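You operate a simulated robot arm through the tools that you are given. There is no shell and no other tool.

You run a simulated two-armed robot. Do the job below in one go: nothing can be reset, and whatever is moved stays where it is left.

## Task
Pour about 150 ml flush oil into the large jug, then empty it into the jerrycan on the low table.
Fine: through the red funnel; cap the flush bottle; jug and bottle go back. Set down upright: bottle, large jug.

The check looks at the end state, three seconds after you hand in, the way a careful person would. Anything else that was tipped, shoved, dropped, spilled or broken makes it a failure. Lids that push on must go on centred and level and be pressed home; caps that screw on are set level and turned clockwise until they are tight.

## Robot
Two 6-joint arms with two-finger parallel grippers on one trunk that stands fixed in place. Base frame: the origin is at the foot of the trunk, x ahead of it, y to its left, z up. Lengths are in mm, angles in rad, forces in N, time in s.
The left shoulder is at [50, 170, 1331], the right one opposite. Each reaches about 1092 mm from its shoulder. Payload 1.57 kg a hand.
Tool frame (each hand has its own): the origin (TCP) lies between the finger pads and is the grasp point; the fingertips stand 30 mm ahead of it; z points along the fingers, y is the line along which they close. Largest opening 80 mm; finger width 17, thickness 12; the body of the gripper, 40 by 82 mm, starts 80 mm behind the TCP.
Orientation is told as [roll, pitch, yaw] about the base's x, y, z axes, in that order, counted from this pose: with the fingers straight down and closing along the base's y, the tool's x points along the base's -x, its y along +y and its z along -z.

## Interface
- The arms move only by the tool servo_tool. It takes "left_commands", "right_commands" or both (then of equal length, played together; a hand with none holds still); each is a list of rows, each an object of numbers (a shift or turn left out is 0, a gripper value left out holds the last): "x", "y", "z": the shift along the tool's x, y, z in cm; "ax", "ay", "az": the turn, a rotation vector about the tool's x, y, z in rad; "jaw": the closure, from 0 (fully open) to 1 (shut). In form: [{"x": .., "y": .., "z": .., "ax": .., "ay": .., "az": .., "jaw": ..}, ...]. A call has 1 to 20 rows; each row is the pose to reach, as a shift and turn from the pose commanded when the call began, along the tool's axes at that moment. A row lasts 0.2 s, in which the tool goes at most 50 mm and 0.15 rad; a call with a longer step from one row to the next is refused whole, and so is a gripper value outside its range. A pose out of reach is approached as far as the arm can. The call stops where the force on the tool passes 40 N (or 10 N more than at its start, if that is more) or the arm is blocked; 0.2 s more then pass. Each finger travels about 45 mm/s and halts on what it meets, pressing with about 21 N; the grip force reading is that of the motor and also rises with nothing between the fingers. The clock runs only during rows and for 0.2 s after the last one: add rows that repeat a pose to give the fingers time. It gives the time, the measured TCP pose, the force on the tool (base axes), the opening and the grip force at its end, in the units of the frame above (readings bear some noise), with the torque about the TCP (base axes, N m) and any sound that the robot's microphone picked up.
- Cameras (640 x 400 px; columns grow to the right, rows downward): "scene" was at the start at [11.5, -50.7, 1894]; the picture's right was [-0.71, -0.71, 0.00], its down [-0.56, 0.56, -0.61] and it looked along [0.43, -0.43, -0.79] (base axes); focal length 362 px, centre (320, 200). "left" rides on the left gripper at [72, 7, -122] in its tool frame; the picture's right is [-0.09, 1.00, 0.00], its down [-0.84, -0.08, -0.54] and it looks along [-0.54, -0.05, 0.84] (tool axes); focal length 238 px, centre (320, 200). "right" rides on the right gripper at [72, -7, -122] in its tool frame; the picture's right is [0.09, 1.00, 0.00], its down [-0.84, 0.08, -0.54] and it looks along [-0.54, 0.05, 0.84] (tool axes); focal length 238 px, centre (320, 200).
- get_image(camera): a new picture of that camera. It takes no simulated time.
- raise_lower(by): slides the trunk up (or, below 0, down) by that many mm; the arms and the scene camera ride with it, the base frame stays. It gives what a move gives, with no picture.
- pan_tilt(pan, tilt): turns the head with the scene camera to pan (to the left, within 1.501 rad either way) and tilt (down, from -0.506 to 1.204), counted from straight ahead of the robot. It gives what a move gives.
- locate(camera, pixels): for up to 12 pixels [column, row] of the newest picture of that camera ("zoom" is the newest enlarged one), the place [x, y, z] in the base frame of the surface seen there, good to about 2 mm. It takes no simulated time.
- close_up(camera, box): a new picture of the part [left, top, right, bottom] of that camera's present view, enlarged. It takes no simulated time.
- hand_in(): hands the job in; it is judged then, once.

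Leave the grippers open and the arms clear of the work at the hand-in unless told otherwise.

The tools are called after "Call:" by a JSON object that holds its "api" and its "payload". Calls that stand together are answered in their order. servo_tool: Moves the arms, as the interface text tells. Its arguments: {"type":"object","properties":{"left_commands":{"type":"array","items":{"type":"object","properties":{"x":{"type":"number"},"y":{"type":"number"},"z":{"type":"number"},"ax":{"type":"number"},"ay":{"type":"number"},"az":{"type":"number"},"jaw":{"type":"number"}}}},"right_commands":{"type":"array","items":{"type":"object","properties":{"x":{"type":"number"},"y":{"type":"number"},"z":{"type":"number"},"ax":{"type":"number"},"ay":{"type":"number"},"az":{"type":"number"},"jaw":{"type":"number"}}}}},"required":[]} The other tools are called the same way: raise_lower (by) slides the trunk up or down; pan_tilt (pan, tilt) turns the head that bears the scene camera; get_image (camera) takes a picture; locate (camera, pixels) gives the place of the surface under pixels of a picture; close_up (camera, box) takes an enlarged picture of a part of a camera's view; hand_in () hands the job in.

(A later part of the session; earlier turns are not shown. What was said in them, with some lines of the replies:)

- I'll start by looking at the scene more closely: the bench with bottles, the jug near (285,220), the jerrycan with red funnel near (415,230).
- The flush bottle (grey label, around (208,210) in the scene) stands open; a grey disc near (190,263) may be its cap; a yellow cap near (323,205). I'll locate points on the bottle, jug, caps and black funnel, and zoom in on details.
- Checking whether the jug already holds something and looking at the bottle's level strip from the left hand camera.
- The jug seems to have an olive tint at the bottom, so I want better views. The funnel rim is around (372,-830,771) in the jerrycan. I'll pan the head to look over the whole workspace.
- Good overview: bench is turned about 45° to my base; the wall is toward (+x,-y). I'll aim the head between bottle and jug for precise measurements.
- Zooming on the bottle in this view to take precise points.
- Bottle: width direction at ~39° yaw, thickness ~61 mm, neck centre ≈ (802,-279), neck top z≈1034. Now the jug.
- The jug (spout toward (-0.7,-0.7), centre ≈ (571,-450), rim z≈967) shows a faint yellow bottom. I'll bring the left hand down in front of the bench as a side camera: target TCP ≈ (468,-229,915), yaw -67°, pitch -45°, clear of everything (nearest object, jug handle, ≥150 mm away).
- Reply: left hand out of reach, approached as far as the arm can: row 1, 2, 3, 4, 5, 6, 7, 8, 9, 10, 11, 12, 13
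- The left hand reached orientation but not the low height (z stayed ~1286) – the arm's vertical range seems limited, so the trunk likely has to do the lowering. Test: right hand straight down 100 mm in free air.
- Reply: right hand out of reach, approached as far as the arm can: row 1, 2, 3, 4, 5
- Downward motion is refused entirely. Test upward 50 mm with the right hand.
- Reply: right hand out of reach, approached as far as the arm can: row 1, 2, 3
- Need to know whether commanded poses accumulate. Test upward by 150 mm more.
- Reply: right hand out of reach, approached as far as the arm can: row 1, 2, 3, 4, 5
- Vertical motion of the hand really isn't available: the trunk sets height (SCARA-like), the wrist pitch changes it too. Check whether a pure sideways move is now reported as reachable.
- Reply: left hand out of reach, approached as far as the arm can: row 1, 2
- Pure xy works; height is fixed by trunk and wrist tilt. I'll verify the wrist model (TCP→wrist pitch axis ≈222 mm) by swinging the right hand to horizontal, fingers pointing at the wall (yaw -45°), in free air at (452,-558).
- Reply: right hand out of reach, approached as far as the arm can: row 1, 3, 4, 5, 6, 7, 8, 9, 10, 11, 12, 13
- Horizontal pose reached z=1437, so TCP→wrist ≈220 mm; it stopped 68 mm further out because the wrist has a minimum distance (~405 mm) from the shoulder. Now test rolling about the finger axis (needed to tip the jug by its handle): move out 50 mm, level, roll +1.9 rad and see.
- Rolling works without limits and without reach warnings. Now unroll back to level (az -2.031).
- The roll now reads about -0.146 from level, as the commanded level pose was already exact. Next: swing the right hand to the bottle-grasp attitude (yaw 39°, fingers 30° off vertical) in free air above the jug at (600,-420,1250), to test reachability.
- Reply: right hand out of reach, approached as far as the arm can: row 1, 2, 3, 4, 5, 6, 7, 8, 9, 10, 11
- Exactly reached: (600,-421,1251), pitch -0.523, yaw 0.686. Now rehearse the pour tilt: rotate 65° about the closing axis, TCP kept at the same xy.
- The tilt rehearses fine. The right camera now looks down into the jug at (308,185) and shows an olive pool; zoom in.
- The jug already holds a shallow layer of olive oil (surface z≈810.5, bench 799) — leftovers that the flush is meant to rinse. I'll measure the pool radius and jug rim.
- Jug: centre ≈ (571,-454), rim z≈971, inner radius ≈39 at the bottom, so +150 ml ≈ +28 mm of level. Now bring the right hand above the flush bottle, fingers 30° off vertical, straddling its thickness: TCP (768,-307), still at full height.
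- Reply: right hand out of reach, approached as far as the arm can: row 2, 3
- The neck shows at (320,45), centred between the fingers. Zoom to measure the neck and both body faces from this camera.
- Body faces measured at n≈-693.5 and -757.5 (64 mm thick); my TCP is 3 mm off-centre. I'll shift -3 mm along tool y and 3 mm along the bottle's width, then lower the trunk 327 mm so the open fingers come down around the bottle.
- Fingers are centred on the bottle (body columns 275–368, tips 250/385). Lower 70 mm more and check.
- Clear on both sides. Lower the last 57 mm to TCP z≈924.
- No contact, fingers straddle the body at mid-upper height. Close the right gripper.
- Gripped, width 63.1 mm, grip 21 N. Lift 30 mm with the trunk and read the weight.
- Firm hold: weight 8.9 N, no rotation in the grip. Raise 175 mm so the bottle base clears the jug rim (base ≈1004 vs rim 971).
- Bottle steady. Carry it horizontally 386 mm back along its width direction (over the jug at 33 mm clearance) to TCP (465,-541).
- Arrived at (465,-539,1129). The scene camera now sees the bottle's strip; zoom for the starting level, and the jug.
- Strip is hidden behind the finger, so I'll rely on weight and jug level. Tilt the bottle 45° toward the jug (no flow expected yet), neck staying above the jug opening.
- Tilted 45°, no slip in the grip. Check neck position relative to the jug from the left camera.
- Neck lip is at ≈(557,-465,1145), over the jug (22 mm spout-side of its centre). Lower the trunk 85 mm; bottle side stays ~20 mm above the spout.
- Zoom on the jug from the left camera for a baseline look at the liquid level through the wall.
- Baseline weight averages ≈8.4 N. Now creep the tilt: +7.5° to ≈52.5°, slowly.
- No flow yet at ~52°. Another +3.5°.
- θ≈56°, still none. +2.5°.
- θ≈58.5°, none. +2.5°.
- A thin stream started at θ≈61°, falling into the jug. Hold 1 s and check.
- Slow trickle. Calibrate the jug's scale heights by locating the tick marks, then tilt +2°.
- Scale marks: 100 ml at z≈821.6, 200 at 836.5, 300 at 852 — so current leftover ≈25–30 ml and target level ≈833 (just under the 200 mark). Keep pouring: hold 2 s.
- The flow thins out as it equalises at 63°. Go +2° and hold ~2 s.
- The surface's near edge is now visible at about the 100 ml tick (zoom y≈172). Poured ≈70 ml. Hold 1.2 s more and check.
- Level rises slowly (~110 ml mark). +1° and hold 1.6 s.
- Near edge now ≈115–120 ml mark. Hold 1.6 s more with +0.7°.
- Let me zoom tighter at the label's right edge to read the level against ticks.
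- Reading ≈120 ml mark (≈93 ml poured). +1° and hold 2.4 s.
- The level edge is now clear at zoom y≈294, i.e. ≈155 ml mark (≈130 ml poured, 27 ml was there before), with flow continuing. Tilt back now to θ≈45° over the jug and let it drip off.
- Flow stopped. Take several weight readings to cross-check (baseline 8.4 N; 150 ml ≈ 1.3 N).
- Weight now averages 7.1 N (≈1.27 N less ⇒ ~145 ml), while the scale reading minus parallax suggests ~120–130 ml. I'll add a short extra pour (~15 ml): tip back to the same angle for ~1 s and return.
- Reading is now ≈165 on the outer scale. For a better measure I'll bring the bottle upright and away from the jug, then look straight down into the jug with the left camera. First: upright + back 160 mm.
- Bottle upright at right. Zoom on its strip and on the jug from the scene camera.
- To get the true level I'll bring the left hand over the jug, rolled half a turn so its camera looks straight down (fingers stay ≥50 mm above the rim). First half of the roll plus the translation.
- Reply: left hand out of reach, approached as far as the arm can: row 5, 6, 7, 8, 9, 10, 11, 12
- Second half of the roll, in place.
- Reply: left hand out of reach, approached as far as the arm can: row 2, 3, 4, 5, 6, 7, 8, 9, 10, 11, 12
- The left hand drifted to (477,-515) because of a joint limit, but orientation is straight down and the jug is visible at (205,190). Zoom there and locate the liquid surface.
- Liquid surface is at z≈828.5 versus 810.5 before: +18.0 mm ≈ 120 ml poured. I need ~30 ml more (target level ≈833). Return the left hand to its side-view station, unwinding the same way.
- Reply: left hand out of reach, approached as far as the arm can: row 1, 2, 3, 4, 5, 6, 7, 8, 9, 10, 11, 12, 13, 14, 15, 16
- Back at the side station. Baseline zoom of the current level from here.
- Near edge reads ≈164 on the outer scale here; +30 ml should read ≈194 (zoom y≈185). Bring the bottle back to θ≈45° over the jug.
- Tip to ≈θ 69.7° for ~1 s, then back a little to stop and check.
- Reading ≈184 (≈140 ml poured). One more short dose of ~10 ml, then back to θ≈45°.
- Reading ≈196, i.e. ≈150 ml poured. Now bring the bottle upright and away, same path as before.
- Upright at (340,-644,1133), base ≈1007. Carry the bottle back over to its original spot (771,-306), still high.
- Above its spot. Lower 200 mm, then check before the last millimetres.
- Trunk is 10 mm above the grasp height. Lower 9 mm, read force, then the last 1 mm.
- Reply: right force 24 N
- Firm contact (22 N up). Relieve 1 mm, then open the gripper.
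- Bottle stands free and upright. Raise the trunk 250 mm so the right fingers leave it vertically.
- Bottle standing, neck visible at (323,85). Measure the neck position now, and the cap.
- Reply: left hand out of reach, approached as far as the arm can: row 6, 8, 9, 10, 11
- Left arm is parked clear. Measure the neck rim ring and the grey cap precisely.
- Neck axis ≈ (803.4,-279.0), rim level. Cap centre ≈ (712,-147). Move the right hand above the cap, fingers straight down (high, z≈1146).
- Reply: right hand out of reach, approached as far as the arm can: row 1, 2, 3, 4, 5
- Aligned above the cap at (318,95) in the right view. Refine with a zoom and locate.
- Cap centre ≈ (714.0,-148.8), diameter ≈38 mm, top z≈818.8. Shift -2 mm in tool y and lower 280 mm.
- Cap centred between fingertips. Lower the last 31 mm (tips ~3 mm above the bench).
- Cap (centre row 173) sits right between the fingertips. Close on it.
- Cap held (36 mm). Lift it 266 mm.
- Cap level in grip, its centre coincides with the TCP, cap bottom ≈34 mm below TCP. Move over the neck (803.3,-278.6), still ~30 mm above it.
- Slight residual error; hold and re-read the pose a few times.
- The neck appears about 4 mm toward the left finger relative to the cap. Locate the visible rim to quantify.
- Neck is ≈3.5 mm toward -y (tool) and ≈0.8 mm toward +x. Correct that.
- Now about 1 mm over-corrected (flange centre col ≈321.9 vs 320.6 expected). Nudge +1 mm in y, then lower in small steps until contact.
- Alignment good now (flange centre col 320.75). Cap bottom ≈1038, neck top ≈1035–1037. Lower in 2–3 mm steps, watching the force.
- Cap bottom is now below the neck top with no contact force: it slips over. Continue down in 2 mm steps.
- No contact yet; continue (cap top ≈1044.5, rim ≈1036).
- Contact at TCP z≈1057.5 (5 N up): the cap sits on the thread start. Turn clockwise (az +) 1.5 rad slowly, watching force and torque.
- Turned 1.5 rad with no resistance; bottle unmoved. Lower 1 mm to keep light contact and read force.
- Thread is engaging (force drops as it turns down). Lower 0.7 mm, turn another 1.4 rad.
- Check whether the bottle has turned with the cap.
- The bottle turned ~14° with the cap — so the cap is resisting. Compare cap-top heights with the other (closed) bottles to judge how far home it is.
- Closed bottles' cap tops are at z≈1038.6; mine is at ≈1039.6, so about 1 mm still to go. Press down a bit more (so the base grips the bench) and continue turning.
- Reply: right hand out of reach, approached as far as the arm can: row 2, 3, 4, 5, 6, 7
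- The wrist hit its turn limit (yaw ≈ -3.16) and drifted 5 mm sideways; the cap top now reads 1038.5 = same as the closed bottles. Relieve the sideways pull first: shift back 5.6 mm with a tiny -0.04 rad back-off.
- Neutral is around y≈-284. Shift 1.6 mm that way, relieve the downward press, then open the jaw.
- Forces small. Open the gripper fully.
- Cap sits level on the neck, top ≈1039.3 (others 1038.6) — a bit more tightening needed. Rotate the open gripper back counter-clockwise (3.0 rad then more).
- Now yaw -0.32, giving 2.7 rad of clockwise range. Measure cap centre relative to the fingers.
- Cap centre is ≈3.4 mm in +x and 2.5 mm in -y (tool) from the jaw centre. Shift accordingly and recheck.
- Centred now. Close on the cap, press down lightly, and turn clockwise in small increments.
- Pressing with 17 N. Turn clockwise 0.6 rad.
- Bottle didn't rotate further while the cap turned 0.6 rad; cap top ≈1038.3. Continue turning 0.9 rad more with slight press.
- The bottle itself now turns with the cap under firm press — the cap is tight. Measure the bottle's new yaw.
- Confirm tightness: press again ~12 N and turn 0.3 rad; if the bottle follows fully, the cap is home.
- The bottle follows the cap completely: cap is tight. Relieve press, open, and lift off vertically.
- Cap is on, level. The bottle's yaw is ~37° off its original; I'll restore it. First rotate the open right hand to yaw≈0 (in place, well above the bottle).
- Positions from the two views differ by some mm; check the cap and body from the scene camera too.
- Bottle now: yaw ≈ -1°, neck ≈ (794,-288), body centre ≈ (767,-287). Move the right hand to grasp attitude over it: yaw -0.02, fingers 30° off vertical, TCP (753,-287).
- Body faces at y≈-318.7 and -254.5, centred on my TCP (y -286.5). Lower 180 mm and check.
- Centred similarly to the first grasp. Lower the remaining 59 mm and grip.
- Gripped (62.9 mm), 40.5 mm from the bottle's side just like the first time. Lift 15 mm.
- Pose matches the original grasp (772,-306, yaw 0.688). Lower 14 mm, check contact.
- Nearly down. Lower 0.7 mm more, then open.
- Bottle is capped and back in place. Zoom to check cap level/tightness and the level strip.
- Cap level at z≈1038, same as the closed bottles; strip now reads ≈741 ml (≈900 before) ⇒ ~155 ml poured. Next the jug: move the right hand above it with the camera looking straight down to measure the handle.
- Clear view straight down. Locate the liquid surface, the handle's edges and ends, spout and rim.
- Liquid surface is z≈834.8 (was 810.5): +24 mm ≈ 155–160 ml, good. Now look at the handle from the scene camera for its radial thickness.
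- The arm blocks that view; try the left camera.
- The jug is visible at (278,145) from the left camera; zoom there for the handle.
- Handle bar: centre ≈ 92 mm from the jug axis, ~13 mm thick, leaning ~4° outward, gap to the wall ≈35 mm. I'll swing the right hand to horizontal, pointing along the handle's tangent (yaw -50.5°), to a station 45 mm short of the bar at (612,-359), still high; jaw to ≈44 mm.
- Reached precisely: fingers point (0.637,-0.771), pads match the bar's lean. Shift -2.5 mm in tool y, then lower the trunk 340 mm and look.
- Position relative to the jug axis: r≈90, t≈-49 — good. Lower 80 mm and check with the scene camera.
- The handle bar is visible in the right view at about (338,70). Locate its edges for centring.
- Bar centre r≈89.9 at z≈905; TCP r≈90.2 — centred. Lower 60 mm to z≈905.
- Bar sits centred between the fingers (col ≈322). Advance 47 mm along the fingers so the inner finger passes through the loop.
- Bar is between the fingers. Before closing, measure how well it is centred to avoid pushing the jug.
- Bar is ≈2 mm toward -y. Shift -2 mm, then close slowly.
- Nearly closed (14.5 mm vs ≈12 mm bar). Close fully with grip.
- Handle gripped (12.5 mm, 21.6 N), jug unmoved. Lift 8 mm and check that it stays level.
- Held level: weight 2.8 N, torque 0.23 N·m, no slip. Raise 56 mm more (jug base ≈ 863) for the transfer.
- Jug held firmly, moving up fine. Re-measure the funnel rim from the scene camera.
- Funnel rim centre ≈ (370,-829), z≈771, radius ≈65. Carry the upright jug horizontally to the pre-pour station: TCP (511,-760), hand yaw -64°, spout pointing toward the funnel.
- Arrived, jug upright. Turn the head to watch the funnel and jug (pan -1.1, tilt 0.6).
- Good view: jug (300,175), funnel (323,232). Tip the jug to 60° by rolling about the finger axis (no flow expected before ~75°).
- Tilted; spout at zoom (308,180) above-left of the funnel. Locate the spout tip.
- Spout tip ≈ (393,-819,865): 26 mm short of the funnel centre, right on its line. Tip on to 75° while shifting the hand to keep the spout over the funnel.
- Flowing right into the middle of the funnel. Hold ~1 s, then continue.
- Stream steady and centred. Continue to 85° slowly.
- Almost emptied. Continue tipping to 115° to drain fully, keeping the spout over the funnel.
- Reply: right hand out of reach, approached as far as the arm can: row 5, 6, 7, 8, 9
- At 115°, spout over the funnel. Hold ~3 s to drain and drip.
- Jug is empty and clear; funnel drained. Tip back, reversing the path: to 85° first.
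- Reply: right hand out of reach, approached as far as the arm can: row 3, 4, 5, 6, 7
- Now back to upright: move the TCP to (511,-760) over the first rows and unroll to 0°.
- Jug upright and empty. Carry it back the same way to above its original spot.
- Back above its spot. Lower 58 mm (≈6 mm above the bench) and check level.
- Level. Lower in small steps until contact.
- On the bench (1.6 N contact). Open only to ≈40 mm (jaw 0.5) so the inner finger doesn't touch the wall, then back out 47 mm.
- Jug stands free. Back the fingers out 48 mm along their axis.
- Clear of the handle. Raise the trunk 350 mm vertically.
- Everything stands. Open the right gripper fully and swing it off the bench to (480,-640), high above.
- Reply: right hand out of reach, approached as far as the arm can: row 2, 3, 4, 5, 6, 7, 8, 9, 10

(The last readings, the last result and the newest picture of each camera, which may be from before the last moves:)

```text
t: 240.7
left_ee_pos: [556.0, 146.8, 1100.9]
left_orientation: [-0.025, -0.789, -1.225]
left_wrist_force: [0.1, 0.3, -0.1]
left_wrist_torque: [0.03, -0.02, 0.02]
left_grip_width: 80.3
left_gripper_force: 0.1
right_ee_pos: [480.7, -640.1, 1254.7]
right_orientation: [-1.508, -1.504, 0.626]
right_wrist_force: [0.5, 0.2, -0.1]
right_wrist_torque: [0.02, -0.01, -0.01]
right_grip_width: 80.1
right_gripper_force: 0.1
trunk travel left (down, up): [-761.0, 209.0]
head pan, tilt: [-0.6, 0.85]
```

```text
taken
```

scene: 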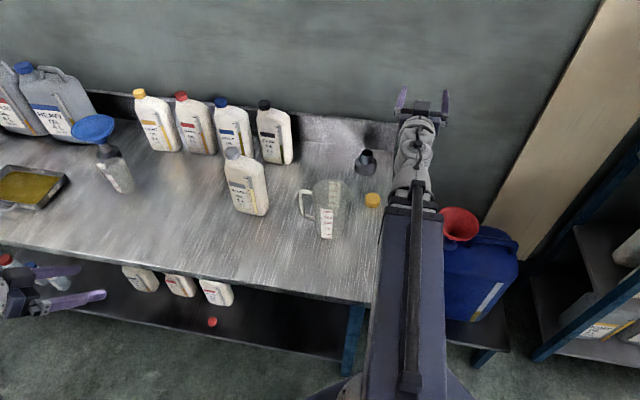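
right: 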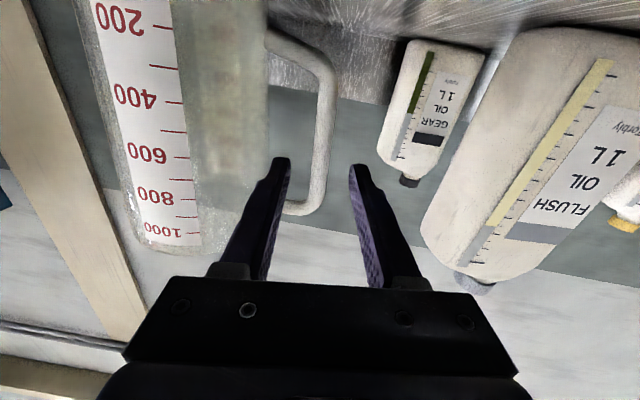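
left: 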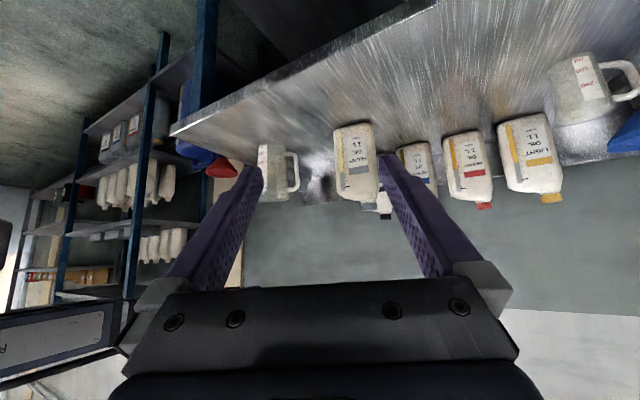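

Now a final inspection: zoom on bottle + cap, jug, bench surface around for spills, and the funnel.

Call:
{"api": "close_up", "payload": {"camera": "scene", "box": [210, 130, 390, 250]}}

Call:
{"api": "close_up", "payload": {"camera": "scene", "box": [420, 190, 530, 270]}}

Call:
{"api": "close_up", "payload": {"camera": "scene", "box": [215, 135, 275, 225]}}

Call:
{"api": "locate", "payload": {"camera": "zoom", "pixels": [[250, 95], [240, 90], [262, 92], [252, 108]]}}

Call:
{"api": "close_up", "payload": {"camera": "scene", "box": [290, 165, 360, 245]}}

Call:
{"api": "locate", "payload": {"camera": "zoom", "pixels": [[110, 130], [85, 200], [120, 270], [300, 240], [300, 355], [210, 300]]}}

```text
3.33 times, centred on (300, 190) of scene
```

zoom: 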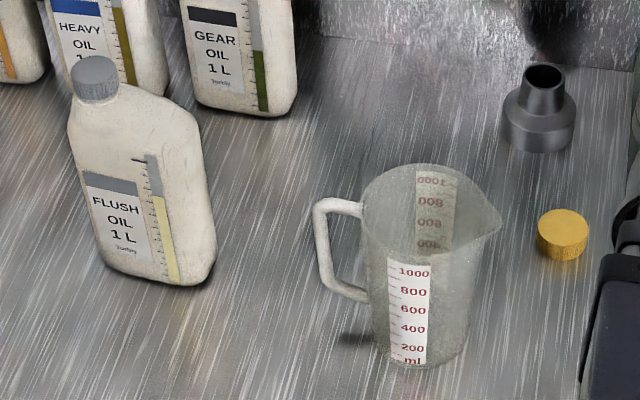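

```text
5.00 times, centred on (475, 230) of scene
```

zoom: 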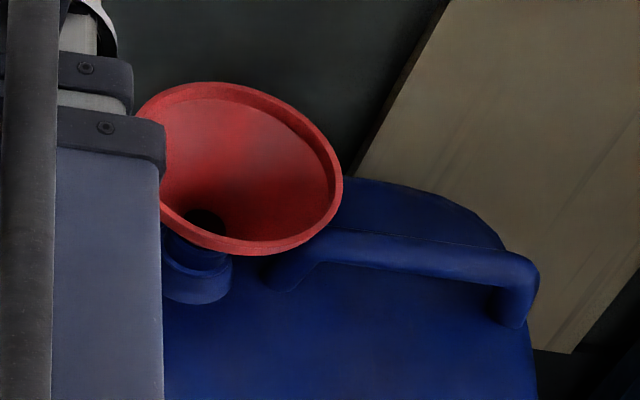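

```text
4.44 times, centred on (245, 180) of scene
```

zoom: 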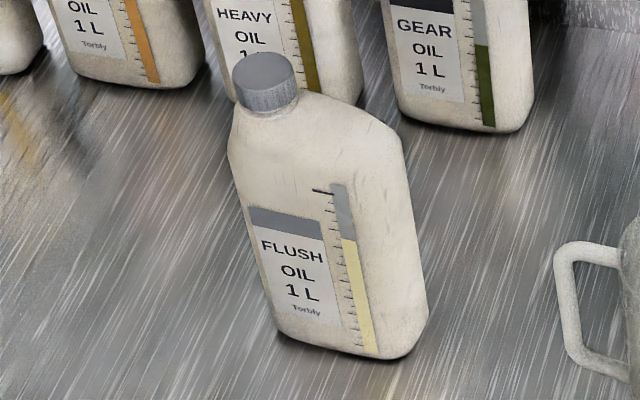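

```text
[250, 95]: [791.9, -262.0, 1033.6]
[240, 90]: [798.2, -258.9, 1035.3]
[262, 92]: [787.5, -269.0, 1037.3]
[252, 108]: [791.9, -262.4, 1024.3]
```

```text
5.00 times, centred on (325, 205) of scene
```

zoom: 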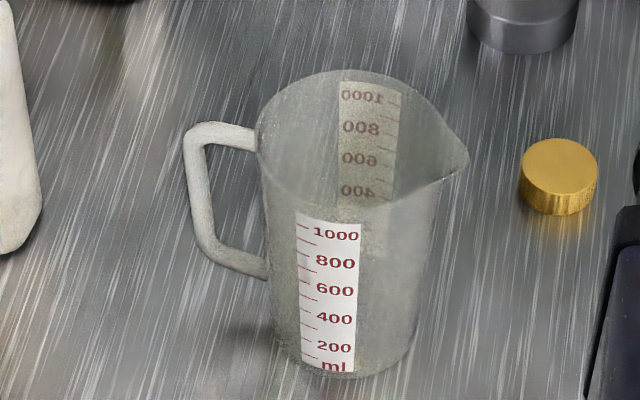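

```text
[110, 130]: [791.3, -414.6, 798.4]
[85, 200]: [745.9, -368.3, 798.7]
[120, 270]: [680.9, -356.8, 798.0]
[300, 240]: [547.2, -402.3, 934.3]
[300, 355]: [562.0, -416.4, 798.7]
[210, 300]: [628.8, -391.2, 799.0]
```

Final state: flush bottle capped (cap level, same height as the others) and back upright in place, jug empty and upright on its spot, funnel drained and undisturbed, no spill visible, both grippers open and clear. Handing in.

Call:
{"api": "hand_in", "payload": {}}

```text
The job is handed in.
```

I poured about 155 ml of flush oil into the large jug. I then emptied the jug into the jerrycan through the red funnel and put everything back.

- **Amount:** The jug level rose about 24 mm, and the bottle's strip dropped from roughly 900 to 740 ml. Together these suggest 155–160 ml. The jug already held about 27 ml of old oil, which went into the jerrycan with the flush.
- **Flush bottle:** It is capped and standing upright where it was. While I tightened the cap, the bottle turned about 40°, so I re-gripped it and set it back to its original angle. The cap is level, and its top sits at about the same height as on the closed bottles.
- **Large jug:** It was drained at 115° for about three seconds, looks empty, and is upright on its original spot.
- **Funnel and jerrycan:** All the oil went into the funnel. It has drained and still sits in the jerrycan.
- **Surroundings:** I saw no spills, and nothing else was knocked or moved. Both grippers are open and clear of the work.
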